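You operate a simulated robot arm through the tools that you are given. There is no shell and no other tool. Be economical: measure what you need, move in short steps, check, and stop when the job is done.

You run a simulated robot arm. Do the job below in one go: nothing can be reset, and whatever is moved stays where it is left.

TASK
Zero the calipers, then set them within a millimetre of the hanger eye's size.
Fine: first put the bush from the jaws back on the press board; the size is printed on the eye.

Only the result counts: the job must be done as asked and must still hold three seconds after the hand-in. Knocking over, shifting, dropping, spilling or breaking anything else fails it.

THE ROBOT
A 6-joint arm with a two-finger parallel gripper, fixed in place. Base frame: the origin is at the foot of the arm, x ahead of it, y to its left, z up; the work surface is at about z = 0. Units: mm, rad, N and s.
With the tool pointing down near the work surface it reaches from about 140 to 580 mm from the base axis. Its first joint turns from -1.152 to 1.152 rad. Payload 2.1 kg.
Tool frame: the origin (TCP) lies between the finger pads and is the grasp point; the fingertips stand 30 mm ahead of it; z points along the fingers, y is the line along which they close. Largest opening 94 mm; finger width 28, thickness 10; the body of the gripper, 50 by 96 mm, starts 55 mm behind the TCP.
Orientation is told as [roll, pitch, yaw] about the base's x, y, z axes, in that order, counted from this pose: with the fingers straight down and closing along the base's y, the tool's x points along the base's -x, its y along +y and its z along -z.

THE INTERFACE
- The arm moves only by the tool apply_moves. Its argument "deltas" is a list of rows, each a list of 3 entries, a list of its own where there are three numbers: the shift along the tool's x, y, z in mm, then the turn, a rotation vector about the tool's x, y, z in rad, then the closure, from 0 (fully open) to 1 (shut). In form: [[[x, y, z], [wx, wy, wz], jaw], ...]. A call has 1 to 10 rows; each row is the pose to reach, as a shift and turn from the pose commanded when the call began, along the tool's axes at that moment. Each row takes 0.2 s and may step no farther than 50 mm and 0.15 rad from the row before; otherwise, or with a gripper value out of range, the whole call is refused. A pose out of reach is approached as far as the arm can. The call stops where the force on the tool passes 90 N (or 10 N more than at its start, if that is more) or the arm is blocked; 0.2 s more then pass. Each finger travels about 72 mm/s and halts on what it meets, pressing with about 26 N; the grip force reading is that of the motor and also rises with nothing between the fingers. The clock runs only during rows and for 0.2 s after the last one: add rows that repeat a pose to give the fingers time. The reply holds the time, the measured pose of the TCP, the force on the tool along the base axes, the opening and the grip force, in the units named above and with some noise.
- Cameras (640 x 400 px; columns grow to the right, rows downward): "scene" is fixed at [37.2, -362.7, 503.5]; the picture's right is [0.89, -0.45, 0.00], its down [-0.21, -0.42, -0.88] and it looks along [0.40, 0.79, -0.47] (base axes); focal length 314 px, centre (320, 200). "wrist" rides on the gripper at [-37, 0, -58] in the tool frame; the picture's right is [0.00, -1.00, 0.00], its down [0.97, 0.00, -0.24] and it looks along [0.24, 0.00, 0.97] (tool axes); focal length 218 px, centre (320, 200).
- grab_frame(camera): a new picture of that camera. It takes no simulated time.
- measure_at(camera, pixels): for up to 12 pixels [column, row] of the newest picture of that camera ("zoom" is the newest enlarged one), the place [x, y, z] in the base frame of the surface seen there, good to about 3 mm, but the place of the scene camera against the robot may be out by one fixed shift of up to 12 mm in any direction. It takes no simulated time.
- zoom(camera, box): a new picture of the part [left, top, right, bottom] of that camera's present view, enlarged. It takes no simulated time.
- hand_in(): hands the job in; it is judged then, once.

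Keep the steps short. Do not move on a guess: measure, check each grasp and each placing, and mend mistakes. In all there are 80 turns and 38 pictures (those below and enlarged ones count). Leave the gripper open and the arm clear of the work at the hand-in unless told otherwise, and finish with a single line.

The tools are called as name(argument=value, ...) on one line, values as JSON. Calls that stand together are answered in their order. apply_moves: Moves the arm, as the interface text tells. Its arguments: {"type":"object","properties":{"deltas":{"type":"array"}},"required":["deltas"]} The other tools are called the same way: grab_frame (camera) takes a picture; measure_at (camera, pixels) gives the place of the surface under pixels of a picture; zoom (camera, box) takes an enlarged picture of a part of a camera's view; hand_in () hands the job in.

At the start:

```text
time: 0.0
tcp_pos: [352.8, 119.6, 361.4]
tool_rot: [-0.002, 0.001, 0.001]
force: [-0.4, -0.1, 0.0]
width: 93.9
grasp_force: 0.0
```

scene: 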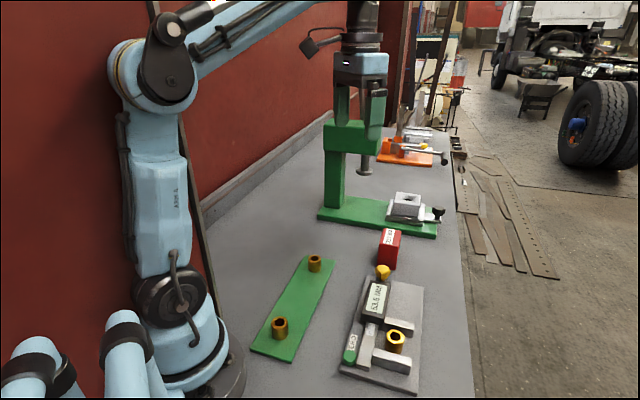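
wrist: 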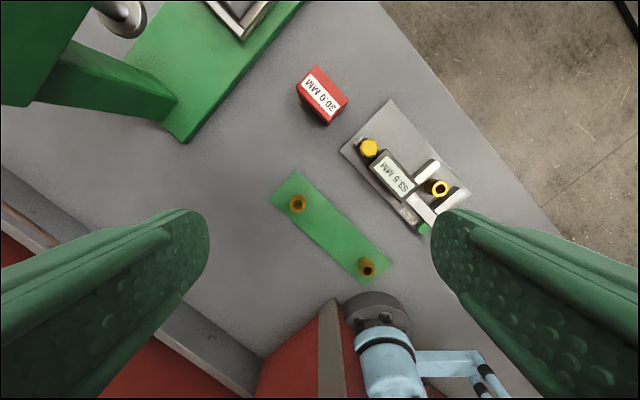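

I see the calipers (about 380,330 in the scene view) with a bush between the jaws, the green press board with two bushes, and a red block marked 30.0 MM. I'll enlarge these areas to read them.

zoom(camera="scene", box=[320, 220, 448, 400])

zoom(camera="scene", box=[300, 100, 480, 240])

zoom(camera="wrist", box=[260, 40, 480, 290])

```text
2.22 times, centred on (384, 310) of scene
```

zoom: 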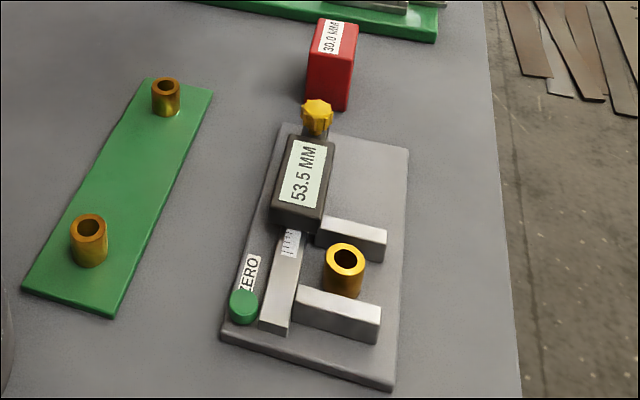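

```text
2.86 times, centred on (390, 170) of scene
```

zoom: 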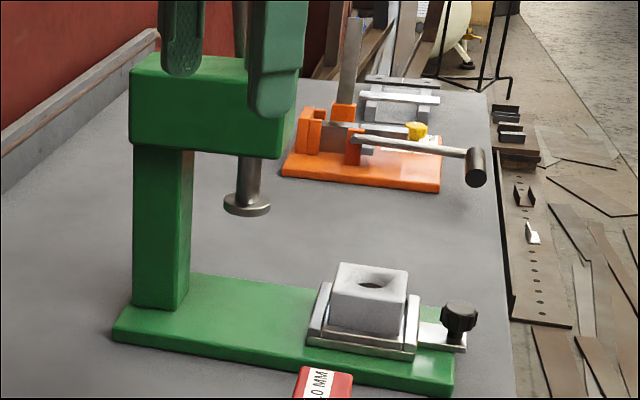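

```text
1.60 times, centred on (370, 165) of wrist
```

zoom: 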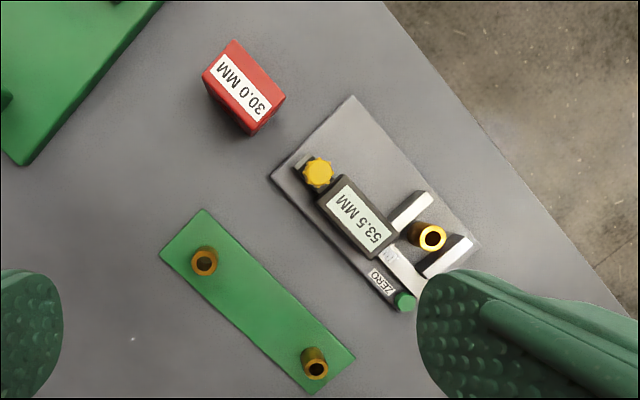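

The calipers read 53.5 MM, with a yellow knob on the slider and a green ZERO button. I can't see the eye's label yet. I'll measure the parts in the wrist view.

measure_at(camera="wrist", pixels=[[369, 147], [393, 175], [424, 229], [425, 172], [452, 201], [439, 188], [297, 203], [367, 267], [278, 196], [372, 284], [412, 193], [322, 90]])

measure_at(camera="scene", pixels=[[383, 271], [375, 297], [350, 356], [408, 200], [420, 147], [398, 150], [436, 213], [396, 338], [314, 260], [279, 323], [391, 237]])

zoom(camera="scene", box=[370, 115, 460, 171])

```text
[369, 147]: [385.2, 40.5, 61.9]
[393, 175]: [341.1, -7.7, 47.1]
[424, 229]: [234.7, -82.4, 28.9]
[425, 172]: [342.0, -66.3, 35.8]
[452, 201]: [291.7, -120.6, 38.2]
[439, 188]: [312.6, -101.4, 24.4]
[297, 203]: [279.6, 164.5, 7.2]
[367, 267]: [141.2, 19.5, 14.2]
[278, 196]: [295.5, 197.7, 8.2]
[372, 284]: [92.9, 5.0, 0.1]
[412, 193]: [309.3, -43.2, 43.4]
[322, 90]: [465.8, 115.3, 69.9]
```

```text
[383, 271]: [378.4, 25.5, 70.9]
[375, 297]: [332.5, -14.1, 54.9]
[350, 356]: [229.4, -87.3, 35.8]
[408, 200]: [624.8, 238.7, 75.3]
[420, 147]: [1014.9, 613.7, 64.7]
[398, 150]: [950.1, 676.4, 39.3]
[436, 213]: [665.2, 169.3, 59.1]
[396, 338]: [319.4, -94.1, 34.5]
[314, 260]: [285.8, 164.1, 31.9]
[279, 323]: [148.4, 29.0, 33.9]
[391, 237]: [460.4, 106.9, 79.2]
```

```text
7.11 times, centred on (415, 143) of scene
```

zoom: 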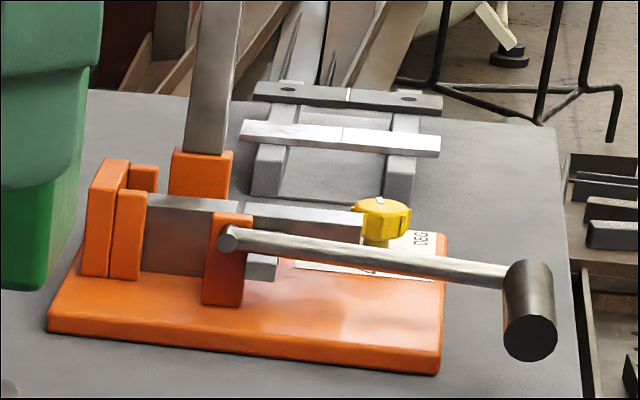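

The scene camera is offset by roughly (+7, +5, −7) mm. The likely eye is the grey block with a hole in the press clamp, near (632, 244). I'll tilt the wrist camera forward, high up and clear of everything, to look for its print.

apply_moves(deltas=[[[0, 0, 0], [0, -0.14, 0], 0], [[0, 0, 0], [0, -0.28, 0], 0], [[0, 0, 0], [0, -0.42, 0], 0], [[0, 0, 0], [0, -0.56, 0], 0], [[0, 0, 0], [0, -0.7, 0], 0]])

grab_frame(camera="wrist")

```text
time: 1.2
tcp_pos: [352.0, 117.7, 363.9]
tool_rot: [0.0, -0.704, 0.0]
force: [0.6, -0.1, 0.2]
width: 94.1
grasp_force: 0.1
```

```text
31 pictures are left
```

wrist: 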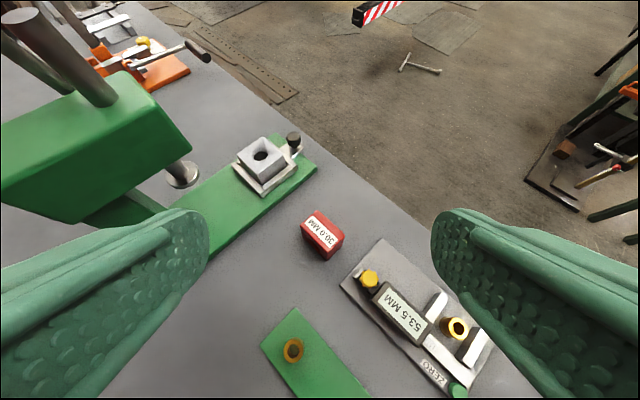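

zoom(camera="wrist", box=[215, 120, 345, 201])

zoom(camera="wrist", box=[285, 195, 365, 270])

```text
4.92 times, centred on (280, 160) of wrist
```

zoom: 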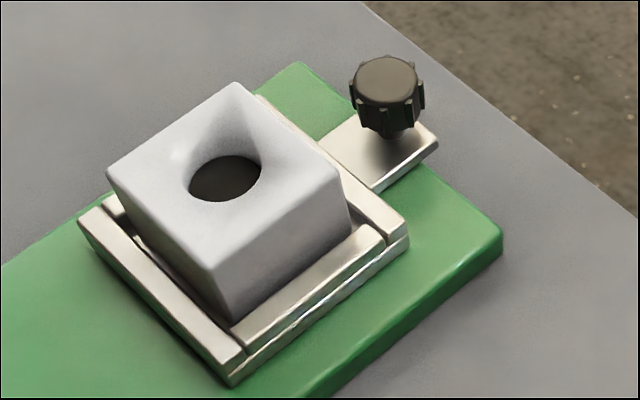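

```text
5.33 times, centred on (325, 232) of wrist
```

zoom: 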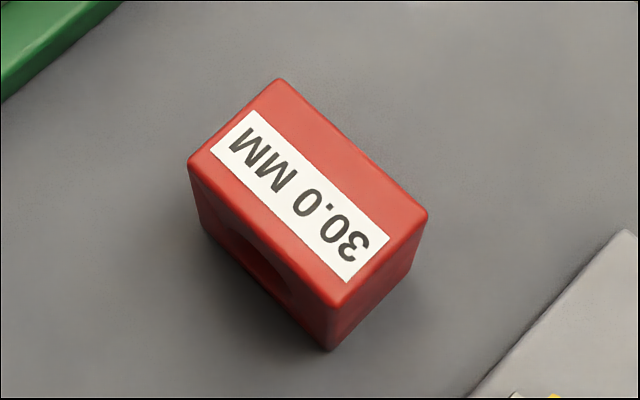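

The red block is the hanger eye: it has a hole in its side and is labelled 30.0 MM, so the target is 30.0 mm. I'll level the tool again, then move above the calipers for a close look.

apply_moves(deltas=[[[0, 0, 0], [0, 0.14, 0], 0], [[0, 0, 0], [0, 0.28, 0], 0], [[0, 0, 0], [0, 0.42, 0], 0], [[0, 0, 0], [0, 0.56, 0], 0], [[0, 0, 0], [0, 0.704, 0], 0]])

apply_moves(deltas=[[[10, -30, 20], [0, 0, -0.14], 0], [[20, -60, 40], [0, 0, -0.28], 0], [[30, -90, 60], [0, 0, -0.42], 0], [[40, -120, 80], [0, 0, -0.56], 0], [[45, -150, 105], [0, 0, -0.7], 0], [[50, -180, 130], [0, 0, -0.83], 0], [[50, -200, 150], [0, 0, -0.83], 0]])

grab_frame(camera="wrist")

```text
time: 2.4
tcp_pos: [353.1, 118.7, 362.5]
tool_rot: [0.0, 0.007, 0.002]
force: [0.0, -0.2, 0.0]
width: 94.1
grasp_force: 0.1
```

```text
time: 4.0
tcp_pos: [302.9, -83.0, 212.2]
tool_rot: [0.004, 0.004, 0.831]
force: [0.1, -0.3, 0.3]
width: 94.0
grasp_force: 0.0
```

```text
28 pictures are left
```

wrist: 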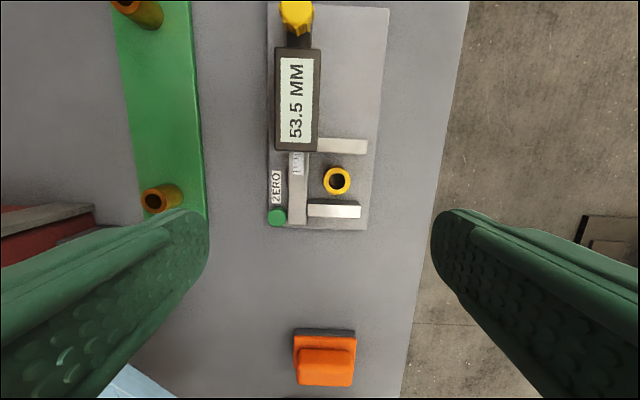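

The tool is now aligned with the calipers. I'll measure the details from here.

measure_at(camera="wrist", pixels=[[337, 170], [337, 190], [325, 181], [349, 181], [345, 147], [335, 210], [277, 217], [298, 13], [298, 190], [324, 365], [352, 181], [336, 153]])

zoom(camera="wrist", box=[240, 120, 400, 240])

zoom(camera="wrist", box=[240, 0, 400, 120])

```text
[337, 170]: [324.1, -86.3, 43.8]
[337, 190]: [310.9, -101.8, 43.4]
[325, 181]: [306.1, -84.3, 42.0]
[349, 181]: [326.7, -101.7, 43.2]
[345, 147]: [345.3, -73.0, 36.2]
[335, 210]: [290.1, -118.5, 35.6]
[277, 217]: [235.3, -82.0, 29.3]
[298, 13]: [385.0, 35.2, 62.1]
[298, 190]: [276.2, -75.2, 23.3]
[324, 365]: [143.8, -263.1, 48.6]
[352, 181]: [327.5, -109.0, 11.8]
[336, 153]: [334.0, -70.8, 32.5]
```

```text
3.33 times, centred on (320, 180) of wrist
```

zoom: 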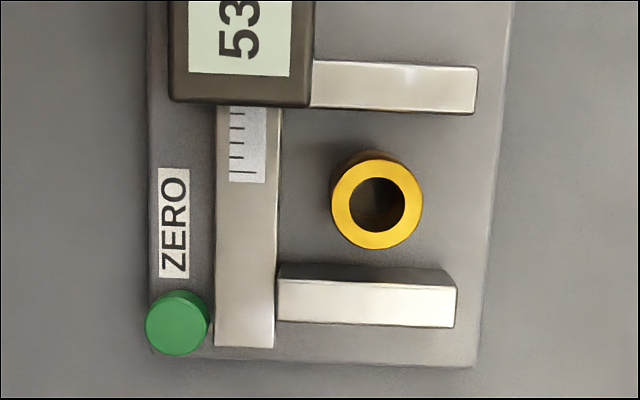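

```text
3.33 times, centred on (320, 60) of wrist
```

zoom: 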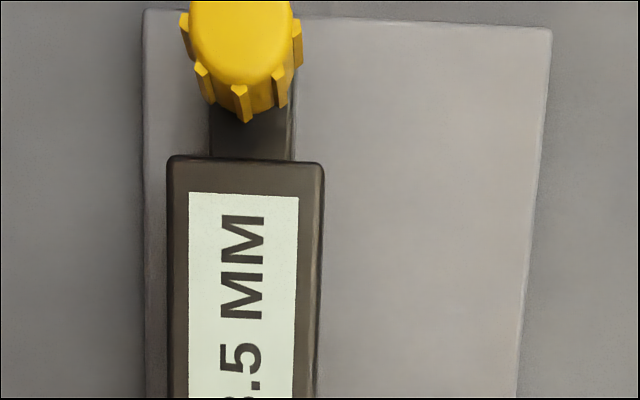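

The bush stands loose between the jaws, centred at about (317, −93.5). Its top is at z ≈ 43.5 and it is about 27 mm across. I'll part-close the fingers and come down to just above it, with the fingers on the sides away from the jaws.

apply_moves(deltas=[[[-1.4, -17.8, 30], [0, 0, 0], 0.55], [[-1.4, -17.8, 75], [0, 0, 0], 0.55], [[-1.4, -17.8, 115], [0, 0, 0], 0.55], [[-1.4, -17.8, 130], [0, 0, 0], 0.55], [[-1.4, -17.8, 130], [0, 0, 0], 0.55]])

grab_frame(camera="wrist")

```text
time: 5.2
tcp_pos: [316.9, -91.9, 82.0]
tool_rot: [0.001, 0.004, 0.831]
force: [-0.1, -0.7, 0.2]
width: 42.4
grasp_force: 0.1
```

```text
25 pictures are left
```

wrist: 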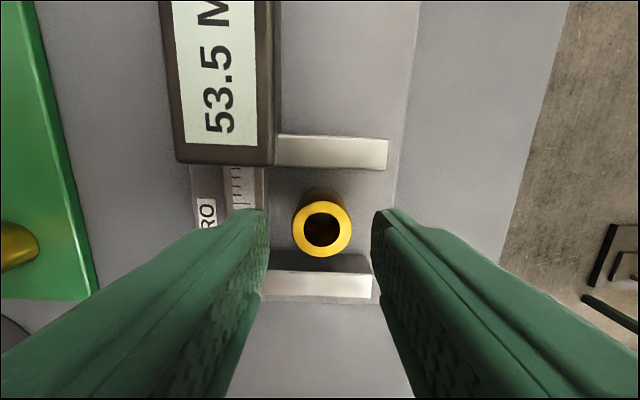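

The bush sits centred between the fingers in column. I'll check it along the other axis.

measure_at(camera="wrist", pixels=[[322, 208], [322, 252], [298, 229], [346, 229], [320, 150], [320, 285], [330, 168], [330, 260]])

```text
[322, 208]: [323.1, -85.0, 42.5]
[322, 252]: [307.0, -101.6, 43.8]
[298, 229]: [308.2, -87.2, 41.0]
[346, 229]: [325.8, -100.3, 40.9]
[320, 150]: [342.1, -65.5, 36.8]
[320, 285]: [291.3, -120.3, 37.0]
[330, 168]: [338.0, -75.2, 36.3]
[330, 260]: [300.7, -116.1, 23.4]
```

The bush centre is at (316, −93.5), so I'll correct by about 1.8 mm, come down 27 mm and close.

apply_moves(deltas=[[[1.8, -0.4, 14], [0, 0, 0], 0.55], [[1.8, -0.4, 28], [0, 0, 0], 0.55], [[1.8, -0.4, 28], [0, 0, 0], 0.8], [[1.8, -0.4, 28], [0, 0, 0], 0.8], [[1.8, -0.4, 28], [0, 0, 0], 0.9], [[1.8, -0.4, 28], [0, 0, 0], 0.9]])

```text
time: 6.6
tcp_pos: [315.8, -93.2, 55.1]
tool_rot: [0.003, 0.004, 0.831]
force: [1.4, 0.9, 0.7]
width: 28.9
grasp_force: 25.5
```

The bush is gripped at a width of 28.9 mm. I'll lift it straight up.

apply_moves(deltas=[[[0, 0, -15], [0, 0, 0], 0.9], [[0, 0, -35], [0, 0, 0], 0.9], [[0, 0, -65], [0, 0, 0], 0.9], [[0, 0, -95], [0, 0, 0], 0.9], [[0, 20, -125], [0, 0, 0], 0.9], [[0, 60, -125], [0, 0, 0], 0.9], [[0, 90, -125], [0, 0, 0], 0.9]])

grab_frame(camera="wrist")

```text
time: 8.2
tcp_pos: [248.0, -34.0, 179.0]
tool_rot: [0.003, 0.005, 0.831]
force: [-0.6, -0.2, -1.0]
width: 29.0
grasp_force: 26.0
```

```text
24 pictures are left
```

wrist: 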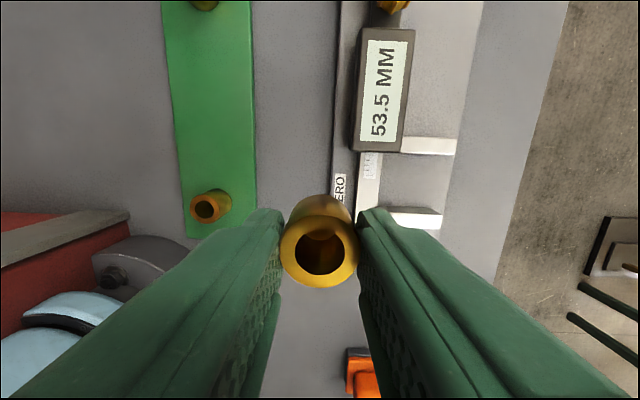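

The bush is held well. I'll measure the board here to choose the free spot in the middle between the other two bushes.

measure_at(camera="wrist", pixels=[[172, 100], [250, 100], [210, 100], [182, 190], [250, 190], [210, 60], [205, 209], [222, 195], [190, 233], [320, 285], [203, 4]])

```text
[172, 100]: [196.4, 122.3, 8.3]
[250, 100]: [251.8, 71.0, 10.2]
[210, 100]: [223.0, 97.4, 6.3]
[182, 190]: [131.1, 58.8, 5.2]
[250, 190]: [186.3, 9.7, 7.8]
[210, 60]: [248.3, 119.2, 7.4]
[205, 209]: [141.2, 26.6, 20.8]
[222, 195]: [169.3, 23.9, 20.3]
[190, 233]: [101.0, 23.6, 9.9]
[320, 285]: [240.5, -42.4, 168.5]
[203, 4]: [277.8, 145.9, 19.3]
```

Board middle is about (223, 97), with the surface at z ≈ 7. I'll carry the bush there and come down to about 10 mm above it.

apply_moves(deltas=[[[-25, 35, 0], [0, 0, 0], 0.9], [[-50, 70, 0], [0, 0, 0], 0.9], [[-79.8, 106.7, 0], [0, 0, 0], 0.9], [[-79.8, 106.7, 40], [0, 0, 0], 0.9], [[-79.8, 106.7, 80], [0, 0, 0], 0.9], [[-79.8, 106.7, 115], [0, 0, 0], 0.9], [[-79.8, 106.7, 118], [0, 0, 0], 0.9]])

grab_frame(camera="wrist")

```text
time: 9.8
tcp_pos: [224.6, 96.7, 61.9]
tool_rot: [0.004, 0.005, 0.83]
force: [0.1, 0.5, -1.1]
width: 28.8
grasp_force: 25.8
```

```text
23 pictures are left
```

wrist: 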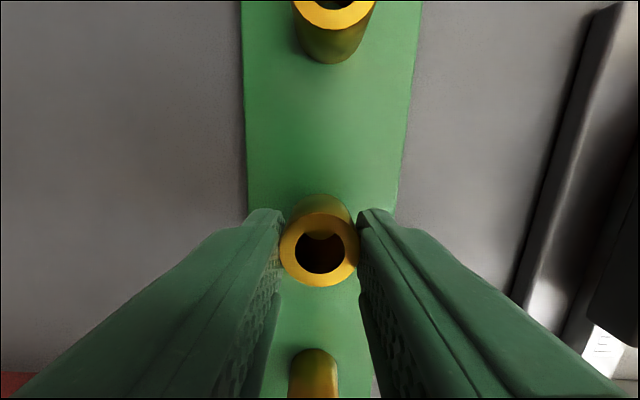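

The bush hangs over the board's centre with free room on every side. I'll lower it in small steps and watch the force.

apply_moves(deltas=[[[0, 0, 4], [0, 0, 0], 0.9], [[0, 0, 8], [0, 0, 0], 0.9], [[0, 0, 10], [0, 0, 0], 0.9], [[0, 0, 10], [0, 0, 0], 0.9]])

```text
time: 10.8
tcp_pos: [225.0, 97.1, 53.0]
tool_rot: [0.004, 0.005, 0.83]
force: [0.4, -0.3, -0.7]
width: 29.0
grasp_force: 26.5
```

apply_moves(deltas=[[[0, 0, 1], [0, 0, 0], 0.9], [[0, 0, 2], [0, 0, 0], 0.9], [[0, 0, 2], [0, 0, 0], 0.9]])

```text
time: 11.6
tcp_pos: [223.4, 97.1, 49.7]
tool_rot: [0.004, 0.002, 0.831]
force: [-0.6, 2.0, 4.2]
width: 28.8
grasp_force: 26.1
```

The upward force of about 4 N shows the bush is touching the board. I'll open a little and withdraw straight up.

apply_moves(deltas=[[[0, 0, 0], [0, 0, 0], 0.65], [[0, 0, 0], [0, 0, 0], 0.5], [[0, 0, 0], [0, 0, 0], 0.5], [[0, 0, -20], [0, 0, 0], 0.5], [[0, 0, -50], [0, 0, 0], 0.5], [[0, 0, -95], [0, 0, 0], 0.5], [[0, 0, -140], [0, 0, 0], 0.5]])

grab_frame(camera="wrist")

```text
time: 13.2
tcp_pos: [223.6, 99.1, 189.6]
tool_rot: [0.004, 0.005, 0.83]
force: [0.1, -0.2, 0.0]
width: 47.1
grasp_force: 0.1
```

```text
22 pictures are left
```

wrist: 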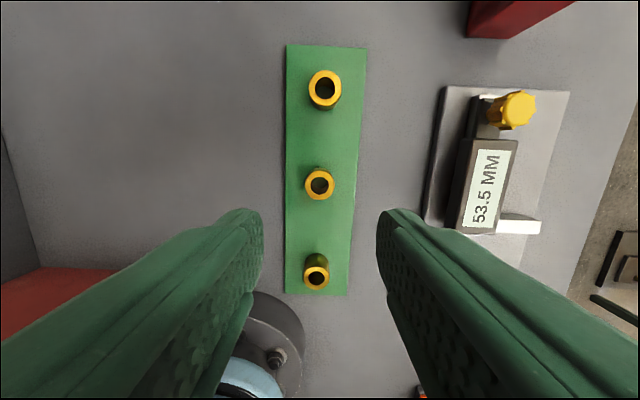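

The bush stands upright in the middle of the board. Next I'll move over the calipers' knob for a closer look.

apply_moves(deltas=[[[-15, -40, 0], [0, 0, 0], 0], [[-30, -80, 0], [0, 0, 0], 0], [[-45, -120, 0], [0, 0, 0], 0], [[-55, -160, 20], [0, 0, 0], 0], [[-55, -160, 20], [0, 0, 0], 0]])

grab_frame(camera="wrist")

```text
time: 14.4
tcp_pos: [380.3, 29.6, 168.1]
tool_rot: [0.002, 0.004, 0.83]
force: [-0.4, -0.6, 0.2]
width: 94.0
grasp_force: 0.0
```

```text
21 pictures are left
```

wrist: 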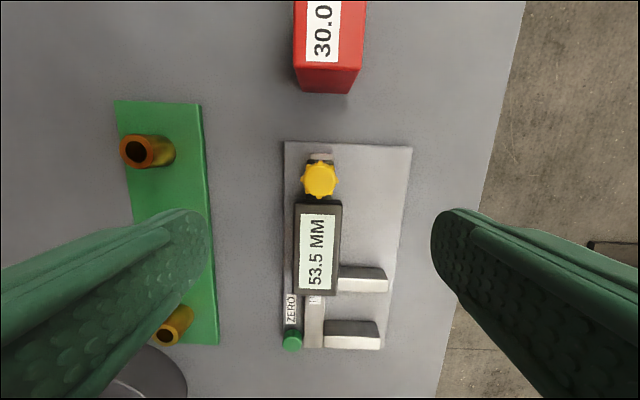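

zoom(camera="wrist", box=[270, 140, 400, 221])

measure_at(camera="wrist", pixels=[[320, 180], [320, 163], [320, 196], [303, 180], [337, 180], [295, 250], [340, 250], [320, 202], [320, 294], [317, 330], [292, 341], [360, 220]])

measure_at(camera="wrist", pixels=[[322, 155], [290, 150], [405, 152], [288, 345], [384, 346], [360, 285], [350, 330], [355, 272], [383, 325], [328, 325]])

```text
4.92 times, centred on (335, 180) of wrist
```

zoom: 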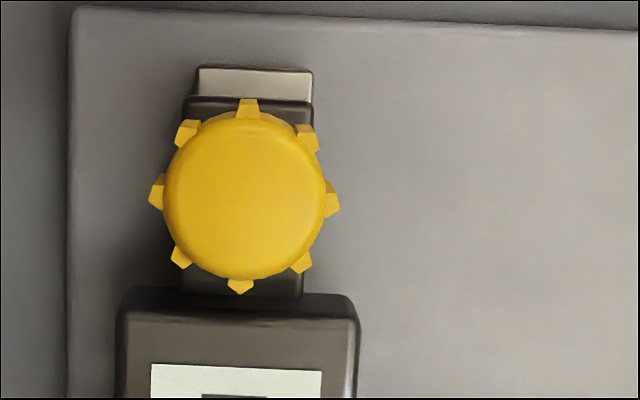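

```text
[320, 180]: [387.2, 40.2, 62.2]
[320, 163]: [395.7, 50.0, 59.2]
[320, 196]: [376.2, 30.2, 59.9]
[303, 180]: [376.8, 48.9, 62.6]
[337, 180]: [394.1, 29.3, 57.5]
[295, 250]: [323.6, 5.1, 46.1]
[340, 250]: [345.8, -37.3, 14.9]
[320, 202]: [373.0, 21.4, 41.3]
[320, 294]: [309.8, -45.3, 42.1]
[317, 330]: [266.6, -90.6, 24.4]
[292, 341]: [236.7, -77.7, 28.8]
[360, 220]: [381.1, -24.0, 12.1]
```

```text
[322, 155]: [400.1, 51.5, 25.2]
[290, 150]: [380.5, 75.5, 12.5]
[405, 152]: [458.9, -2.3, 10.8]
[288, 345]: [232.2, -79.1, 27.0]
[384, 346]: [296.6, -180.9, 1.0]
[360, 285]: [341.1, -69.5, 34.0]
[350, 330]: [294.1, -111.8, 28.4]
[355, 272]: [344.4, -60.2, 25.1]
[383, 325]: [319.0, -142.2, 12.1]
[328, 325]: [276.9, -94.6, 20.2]
```

The knob is at (386, 40) with its top at z 62, and could be a lock. The slider housing is about 40 mm wide with its top at z 45. I'll come down astride the housing at about 20 mm below its top, close gently, and then test how it slides in small steps.

apply_moves(deltas=[[[20, 2.4, 20], [0, 0, 0], 0.3], [[43, 2.4, 50], [0, 0, 0], 0.3], [[43, 2.4, 80], [0, 0, 0], 0.3], [[43, 2.4, 105], [0, 0, 0], 0.3], [[43, 2.4, 113], [0, 0, 0], 0.3], [[43, 2.4, 113], [0, 0, 0], 0.45], [[43, 2.4, 113], [0, 0, 0], 0.6], [[43, 2.4, 113], [0, 0, 0], 0.6]])

grab_frame(camera="wrist")

```text
time: 16.2
tcp_pos: [347.8, 0.9, 56.3]
tool_rot: [0.004, 0.003, 0.827]
force: [-3.1, 2.8, -13.4]
width: 44.4
grasp_force: 44.7
```

```text
19 pictures are left
```

wrist: 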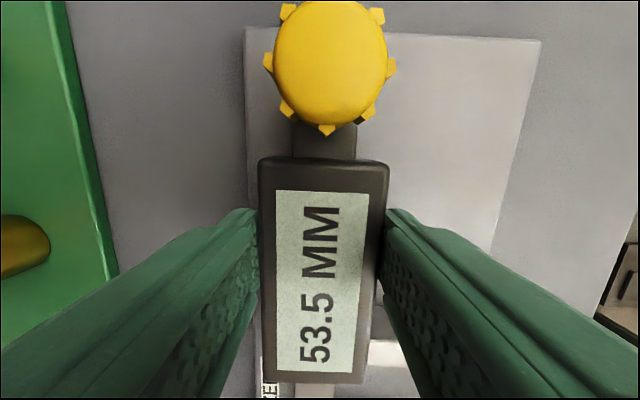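

The housing is gripped at 44.4 mm and the reading is still 53.5. I'll try a very small slide of 2 mm toward the fixed jaw and watch the force.

apply_moves(deltas=[[[1, 0, 0], [0, 0, 0], 0.6], [[2, 0, 0], [0, 0, 0], 0.6]])

zoom(camera="wrist", box=[240, 150, 400, 390])

```text
time: 16.8
tcp_pos: [346.7, -0.6, 56.8]
tool_rot: [0.002, 0.002, 0.83]
force: [-4.9, 5.8, -11.2]
width: 44.4
grasp_force: 44.6
```

```text
1.67 times, centred on (320, 270) of wrist
```

zoom: 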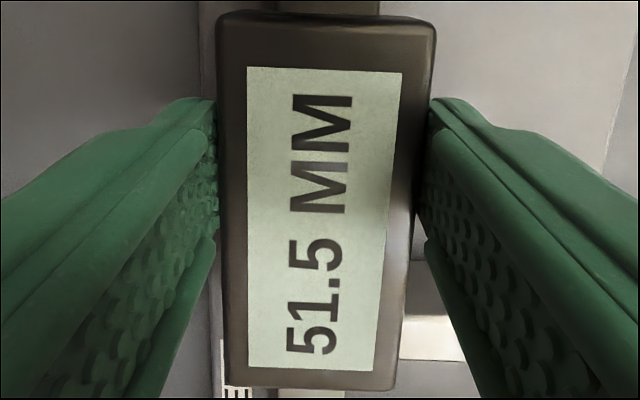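

It slides freely and now reads 51.5. I'll slide on by 42 mm in short rows.

apply_moves(deltas=[[[4, 0, 0], [0, 0, 0], 0.6], [[9, 0, 0], [0, 0, 0], 0.6], [[14, 0, 0], [0, 0, 0], 0.6], [[19, 0, 0], [0, 0, 0], 0.6], [[24, 0, 0], [0, 0, 0], 0.6], [[29, 0, 0], [0, 0, 0], 0.6], [[34, 0, 0], [0, 0, 0], 0.6], [[39, 0, 0], [0, 0, 0], 0.6], [[42, 0, 0], [0, 0, 0], 0.6]])

grab_frame(camera="wrist")

```text
time: 18.8
tcp_pos: [316.3, -30.9, 56.3]
tool_rot: [0.01, 0.001, 0.832]
force: [-22.2, 24.6, -4.7]
width: 44.7
grasp_force: 44.7
```

```text
17 pictures are left
```

wrist: 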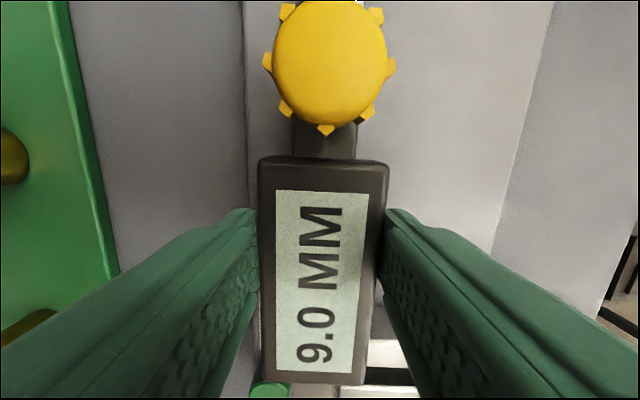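

The reading is 9.0, and there is about 33 N of sideways load because my line is about 2.7° off the slide axis. I'll shift 2.5 mm sideways to relieve it before going on.

apply_moves(deltas=[[[0, 1.2, 0], [0, 0, 0], 0.6], [[0, 2.4, 0], [0, 0, 0], 0.6], [[3, 2.5, 0], [0, 0, 0], 0.6], [[5, 2.6, 0], [0, 0, 0], 0.6]])

```text
time: 19.8
tcp_pos: [313.3, -33.4, 56.1]
tool_rot: [0.002, 0.004, 0.829]
force: [-4.5, 6.5, -20.6]
width: 44.3
grasp_force: 44.7
```

The sideways load is gone. I'll go on in small steps until the jaws meet.

apply_moves(deltas=[[[1, 0.3, 0], [0, 0, 0], 0.6], [[2, 0.4, 0], [0, 0, 0], 0.6], [[3, 0.4, 0], [0, 0, 0], 0.6]])

grab_frame(camera="wrist")

```text
time: 20.6
tcp_pos: [311.0, -36.8, 55.4]
tool_rot: [0.0, 0.003, 0.828]
force: [3.4, -2.6, -14.4]
width: 44.5
grasp_force: 44.8
```

```text
16 pictures are left
```

wrist: 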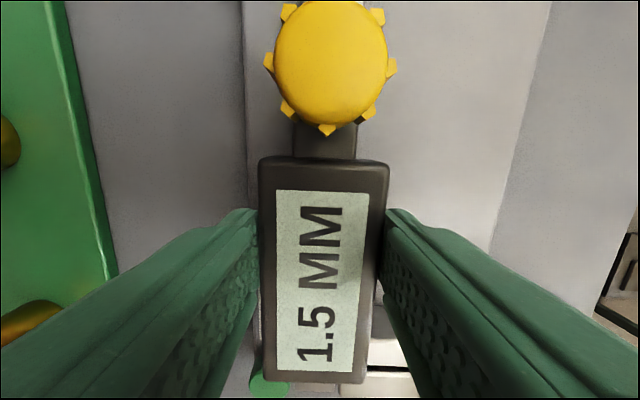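

It reads 1.5 with no push-back yet, so I'll keep going in 1 mm steps.

apply_moves(deltas=[[[1, 0, 0], [0, 0, 0], 0.6], [[2, 0, 0], [0, 0, 0], 0.6], [[2, 0, 0], [0, 0, 0], 0.6]])

```text
time: 21.4
tcp_pos: [309.3, -38.7, 57.1]
tool_rot: [0.003, 0.002, 0.83]
force: [6.5, -6.3, -8.8]
width: 44.4
grasp_force: 45.5
```

apply_moves(deltas=[[[1, -0.3, 0], [0, 0, 0], 0.6], [[2, -0.5, 0], [0, 0, 0], 0.6], [[2, -0.5, 0], [0, 0, 0], 0.6]])

grab_frame(camera="wrist")

```text
time: 22.2
tcp_pos: [309.3, -39.8, 57.4]
tool_rot: [0.003, -0.002, 0.831]
force: [17.7, 6.0, -15.9]
width: 44.4
grasp_force: 45.2
```

```text
15 pictures are left
```

wrist: 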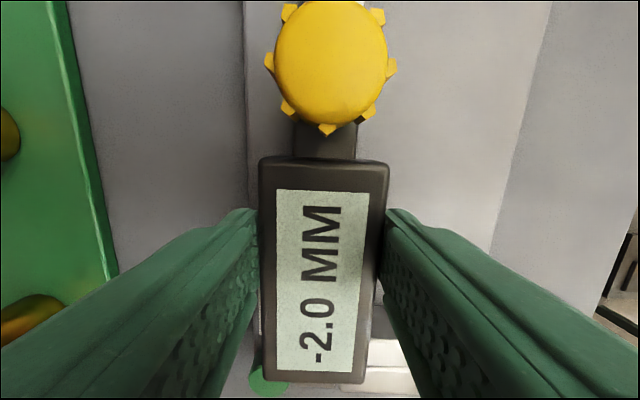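

It now reads −2.0 with about 16 N of push-back, so the jaws seem to have met. I'll press 1 mm more to confirm.

apply_moves(deltas=[[[1, 0, 0], [0, 0, 0], 0.6], [[1, 0, 0], [0, 0, 0], 0.6]])

zoom(camera="wrist", box=[240, 180, 440, 395])

```text
time: 22.8
tcp_pos: [307.8, -38.6, 56.7]
tool_rot: [0.002, -0.003, 0.831]
force: [22.2, 18.2, -17.0]
width: 44.7
grasp_force: 44.8
```

```text
1.86 times, centred on (340, 288) of wrist
```

zoom: 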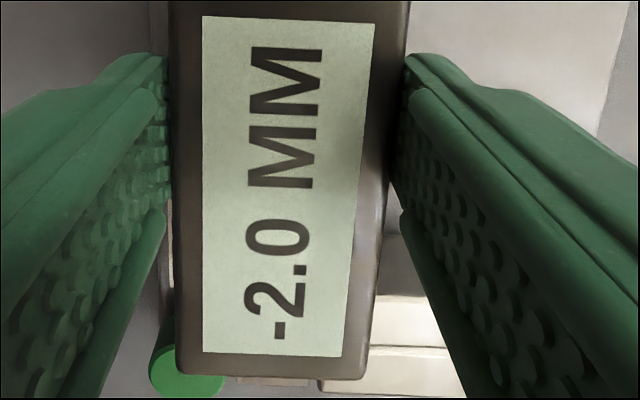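

The reading stays at −2.0 while the force rises to about 28 N, so the jaws are shut. I'll open and go straight up.

apply_moves(deltas=[[[0, 0, 0], [0, 0, 0], 0.4], [[0, 0, 0], [0, 0, 0], 0.3], [[0, 0, 0], [0, 0, 0], 0.3], [[0, 0, -25], [0, 0, 0], 0.3], [[0, 0, -65], [0, 0, 0], 0.3], [[30, 0, -100], [0, 0, 0], 0.5], [[60, 0, -100], [0, 0, 0], 1], [[60, 0, -100], [0, 0, 0], 1]])

grab_frame(camera="wrist")

```text
time: 24.6
tcp_pos: [267.4, -85.4, 155.4]
tool_rot: [0.003, 0.004, 0.831]
force: [-0.1, -0.3, 0.1]
width: 0.0
grasp_force: 26.2
```

```text
13 pictures are left
```

wrist: 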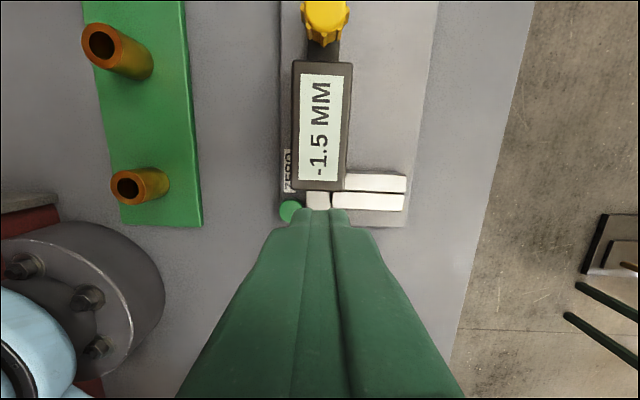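

The display now reads −1.5, so the slider moved slightly on release. I'll check whether the jaws still touch.

zoom(camera="wrist", box=[270, 150, 430, 230])

measure_at(camera="wrist", pixels=[[290, 210], [326, 20], [320, 185], [318, 203], [299, 186], [326, 5]])

```text
4.00 times, centred on (350, 190) of wrist
```

zoom: 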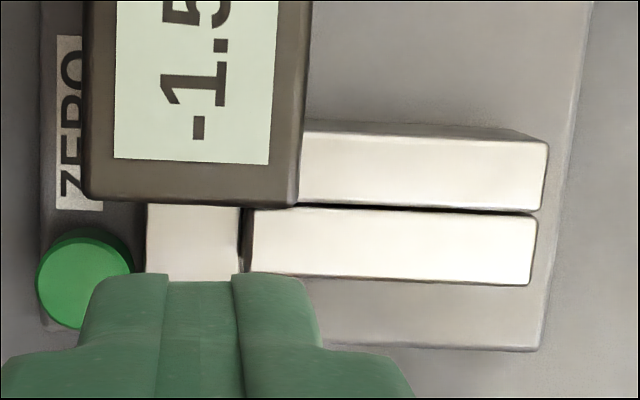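

```text
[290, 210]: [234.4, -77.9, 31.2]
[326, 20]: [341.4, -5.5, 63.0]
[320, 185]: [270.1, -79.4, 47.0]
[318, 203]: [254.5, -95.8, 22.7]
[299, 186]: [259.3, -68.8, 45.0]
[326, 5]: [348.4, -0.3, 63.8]
```

There is a thin gap left of about half a millimetre. I'll push the slider home with the closed fingers from behind the knob, so that backing off doesn't drag it. First I'll go behind the knob.

apply_moves(deltas=[[[-40, -1, 0], [0, 0, 0], 1], [[-80, -1, 0], [0, 0, 0], 1], [[-120, -1, 0], [0, 0, 0], 1], [[-155, -1, 0], [0, 0, 0], 1], [[-155, -1, 40], [0, 0, 0], 1], [[-155, -1, 70], [0, 0, 0], 1], [[-155, -1, 78], [0, 0, 0], 1], [[-155, -1, 78], [0, 0, 0], 1]])

grab_frame(camera="scene")

```text
time: 26.4
tcp_pos: [372.7, 29.4, 79.2]
tool_rot: [0.003, 0.004, 0.832]
force: [-0.6, -0.2, -0.1]
width: 0.0
grasp_force: 26.0
```

```text
11 pictures are left
```

scene: 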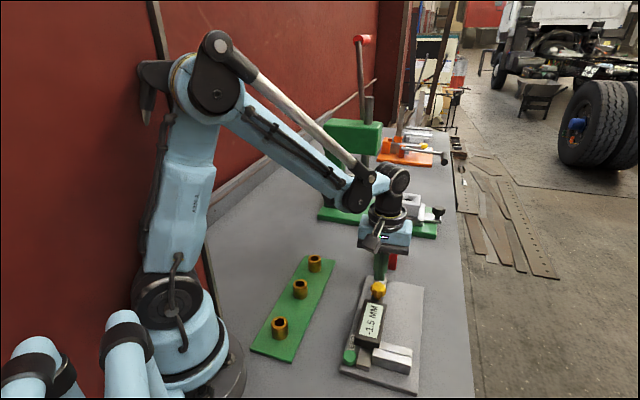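

The fingers are behind the knob, clear of the red eye block. I'll approach and push gently along the slide.

apply_moves(deltas=[[[3, 0, 0], [0, 0, 0], 1], [[6, 0, 0], [0, 0, 0], 1], [[8, 0, 0], [0, 0, 0], 1], [[9, 0, 0], [0, 0, 0], 1], [[10, 0, 0], [0, 0, 0], 1]])

```text
time: 27.6
tcp_pos: [365.0, 22.2, 79.4]
tool_rot: [0.004, 0.004, 0.831]
force: [-0.7, 0.6, 0.4]
width: 0.2
grasp_force: 26.1
```

apply_moves(deltas=[[[1, 0, 0], [0, 0, 0], 1], [[2, 0, 0], [0, 0, 0], 1], [[3, 0, 0], [0, 0, 0], 1], [[4, 0, 0], [0, 0, 0], 1]])

```text
time: 28.6
tcp_pos: [364.0, 20.1, 78.1]
tool_rot: [0.002, -0.004, 0.832]
force: [16.5, 16.6, 1.1]
width: 0.0
grasp_force: 26.1
```

There is now 23 N of push-back. I'll press one more millimetre, back off, and look.

apply_moves(deltas=[[[1, 0, 0], [0, 0, 0], 1], [[1, 0, 0], [0, 0, 0], 1], [[-4, 0, 0], [0, 0, 0], 1], [[-12, 0, 0], [0, 0, 0], 1], [[-12, 0, -40], [0, 0, 0], 1], [[-12, 0, -80], [0, 0, 0], 1], [[30, 0, -80], [0, 0, 0], 1], [[70, 0, -80], [0, 0, 0], 1], [[110, 25, -80], [0, 0, 0], 1]])

zoom(camera="wrist", box=[240, 50, 440, 230])

```text
time: 30.6
tcp_pos: [270.8, -46.7, 159.5]
tool_rot: [0.004, 0.003, 0.83]
force: [-0.1, -0.3, 0.4]
width: 0.2
grasp_force: 26.4
```

```text
2.22 times, centred on (340, 140) of wrist
```

zoom: 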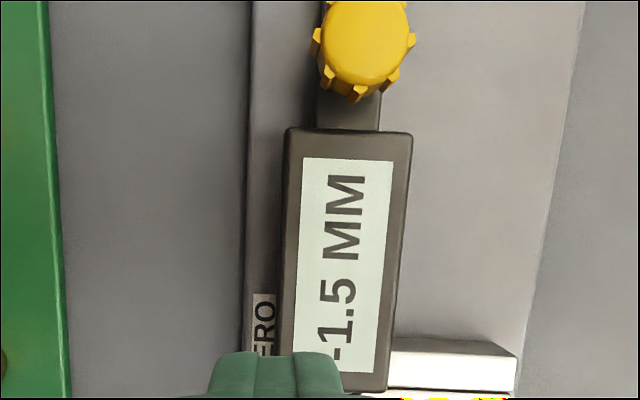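

It again rests at −1.5 after being pushed firmly shut, so this is the closed position. Next is the ZERO button at (235.5, −80), top z ≈ 29. I'll hover over it with the closed fingers, keeping clear of the housing.

apply_moves(deltas=[[[26, 3, 0], [0, 0, 0], 1], [[52, 6.3, 0], [0, 0, 0], 1], [[52, 6.3, 40], [0, 0, 0], 1], [[52, 6.3, 75], [0, 0, 0], 1], [[52, 6.3, 92], [0, 0, 0], 1], [[52, 6.3, 92], [0, 0, 0], 1]])

grab_frame(camera="wrist")

```text
time: 32.0
tcp_pos: [229.3, -79.9, 67.5]
tool_rot: [0.004, 0.004, 0.831]
force: [-0.1, 0.1, 0.7]
width: 0.0
grasp_force: 26.3
```

```text
9 pictures are left
```

wrist: 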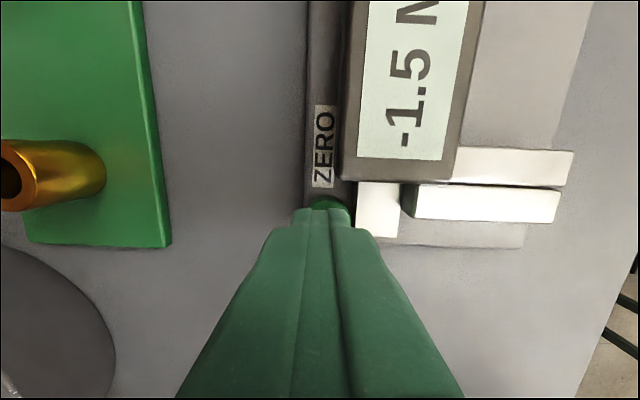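

The fingertips are over the button and clear of the housing. I'll press down in small steps.

apply_moves(deltas=[[[-2, -1, 5], [0, 0, 0], 1], [[-2, -1, 7], [0, 0, 0], 1], [[-2, -1, 9], [0, 0, 0], 1], [[-2, -1, 10], [0, 0, 0], 1]])

zoom(camera="wrist", box=[280, 0, 480, 240])

```text
time: 33.0
tcp_pos: [233.0, -80.2, 58.1]
tool_rot: [0.003, 0.003, 0.831]
force: [1.0, -0.2, 0.9]
width: 0.0
grasp_force: 26.2
```

```text
1.67 times, centred on (380, 120) of wrist
```

zoom: 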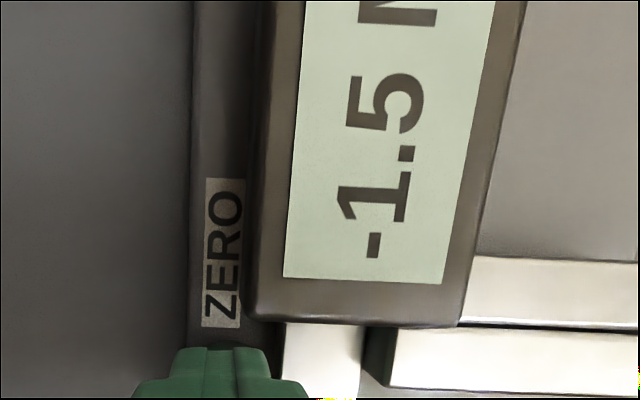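

There is no contact force yet (tips at z ≈ 28), so I'll press further.

apply_moves(deltas=[[[0, 0, 1], [0, 0, 0], 1], [[0, 0, 2], [0, 0, 0], 1], [[0, 0, 3], [0, 0, 0], 1]])

```text
time: 33.8
tcp_pos: [233.3, -78.9, 53.6]
tool_rot: [0.001, 0.004, 0.831]
force: [0.4, -2.4, 6.2]
width: 0.0
grasp_force: 26.4
```

It now shows 6 N upward. I'll press a little more and then check the display.

apply_moves(deltas=[[[0, 0, 1], [0, 0, 0], 1], [[0, 0, 2], [0, 0, 0], 1], [[0, 0, 2], [0, 0, 0], 1]])

zoom(camera="wrist", box=[280, 0, 480, 240])

```text
time: 34.6
tcp_pos: [232.2, -78.9, 52.0]
tool_rot: [0.003, 0.003, 0.829]
force: [-3.6, -5.0, 17.9]
width: 0.0
grasp_force: 25.8
```

```text
1.67 times, centred on (380, 120) of wrist
```

zoom: 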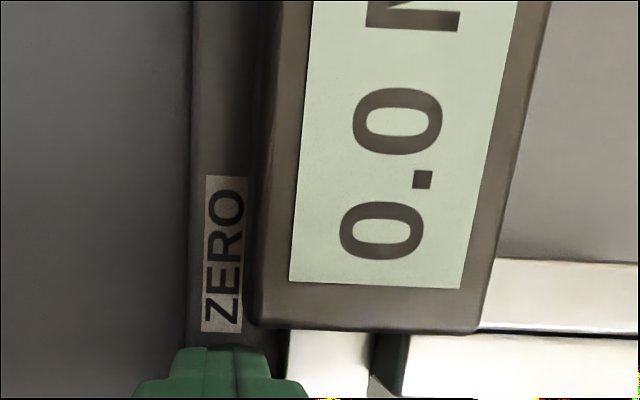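

The display shows 0.0, so the zero has taken. I'll lift off, turn slightly to match the slide axis, and go back over the housing with the fingers open.

apply_moves(deltas=[[[0, 0, -20], [0, 0, 0], 1], [[0, 0, -55], [0, 0, 0], 1], [[0, 0, -95], [0, 0, 0], 0.8], [[-27, -10, -95], [0, 0, 0.02], 0.5], [[-54, -20, -95], [0, 0, 0.045], 0.3], [[-81.2, -29.1, -95], [0, 0, 0.045], 0.3], [[-81.2, -29.1, -55], [0, 0, 0.045], 0.3], [[-81.2, -29.1, -30], [0, 0, 0.045], 0.3], [[-81.2, -29.1, -30], [0, 0, 0.045], 0.3]])

grab_frame(camera="wrist")

```text
time: 36.6
tcp_pos: [308.9, -38.1, 79.6]
tool_rot: [0.004, 0.002, 0.785]
force: [-0.7, 1.0, -0.2]
width: 66.1
grasp_force: 0.0
```

```text
6 pictures are left
```

wrist: 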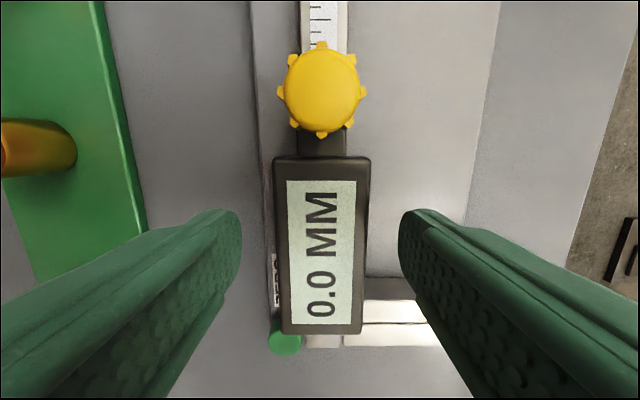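

It reads 0.0 and the housing is well centred and aligned. I'll come down, grip, and check.

apply_moves(deltas=[[[0, 0, 12], [0, 0, 0], 0.3], [[0, 0, 23], [0, 0, 0], 0.3], [[0, 0, 23], [0, 0, 0], 0.45], [[0, 0, 23], [0, 0, 0], 0.6], [[0, 0, 23], [0, 0, 0], 0.6]])

apply_moves(deltas=[[[-3, 0, 0], [0, 0, 0], 0.6], [[-8, 0, 0], [0, 0, 0], 0.6], [[-13, 0, 0], [0, 0, 0], 0.6], [[-18, 0, 0], [0, 0, 0], 0.6], [[-23, 0, 0], [0, 0, 0], 0.6], [[-27, 0, 0], [0, 0, 0], 0.6], [[-29.5, 0, 0], [0, 0, 0], 0.6], [[-29.5, 0, 0], [0, 0, 0], 0.6]])

zoom(camera="wrist", box=[220, 150, 420, 395])

```text
time: 37.8
tcp_pos: [308.7, -39.6, 58.3]
tool_rot: [0.0, 0.004, 0.786]
force: [8.0, -7.5, -14.1]
width: 43.3
grasp_force: 45.4
```

```text
time: 39.6
tcp_pos: [329.6, -17.5, 58.6]
tool_rot: [0.001, 0.003, 0.786]
force: [11.4, -10.6, 3.5]
width: 44.0
grasp_force: 45.0
```

```text
1.63 times, centred on (320, 272) of wrist
```

zoom: 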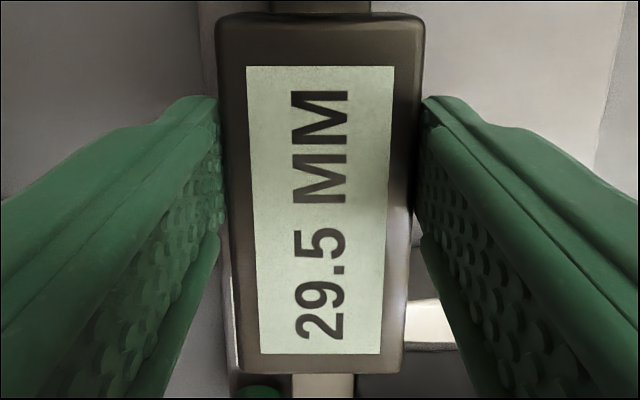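

It reads 29.5. I'll relieve the slight side load, move half a millimetre more, open, rise, and read it free of the grip.

apply_moves(deltas=[[[0, -0.6, 0], [0, 0, 0], 0.6], [[-0.5, -1.1, 0], [0, 0, 0], 0.6], [[-0.5, -1.1, 0], [0, 0, 0], 0.6], [[-0.5, -1.1, 0], [0, 0, 0], 0.4], [[-0.5, -1.1, 0], [0, 0, 0], 0.25], [[-0.5, -1.1, 0], [0, 0, 0], 0.25], [[-0.5, -1.1, -25], [0, 0, 0], 0.25], [[-0.5, -1.1, -65], [0, 0, 0], 0.25], [[-0.5, -1.1, -105], [0, 0, 0], 0.1]])

grab_frame(camera="wrist")

```text
time: 41.6
tcp_pos: [330.9, -18.0, 163.7]
tool_rot: [0.003, 0.004, 0.785]
force: [0.4, 0.0, 0.1]
width: 84.6
grasp_force: 0.1
```

```text
4 pictures are left
```

wrist: 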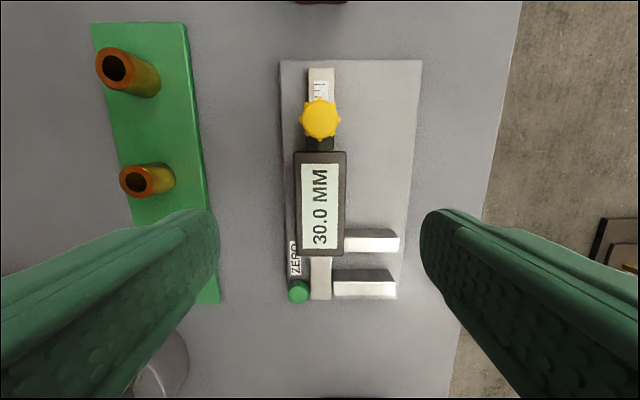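

It reads 30.0 MM with the gripper off. I'll raise the arm clear, open fully, and take a last overall look.

apply_moves(deltas=[[[0, 0, -45], [0, 0, 0], 0], [[0, 0, -90], [0, 0, 0], 0], [[0, 0, -130], [0, 0, 0], 0], [[0, 0, -130], [0, 0, 0], 0], [[0, 0, -130], [0, 0, 0], 0]])

zoom(camera="scene", box=[230, 200, 450, 400])

```text
time: 42.8
tcp_pos: [330.9, -19.5, 293.9]
tool_rot: [0.004, 0.004, 0.785]
force: [-0.2, -0.7, -0.8]
width: 94.0
grasp_force: 0.0
```

```text
2.00 times, centred on (340, 300) of scene
```

zoom: 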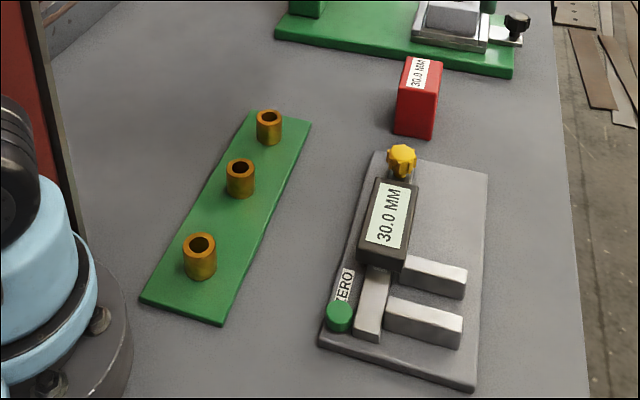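

The calipers read 30.0, three bushes stand on the board, the eye block is where it was, and the arm is clear and open. I'm handing in.

hand_in()

```text
The job is handed in.
```

The bush is back on the press board (I took this to be the green board holding the other two bushes), and the calipers were zeroed with the jaws shut and set to 30.0 mm, the size printed on the hanger eye.
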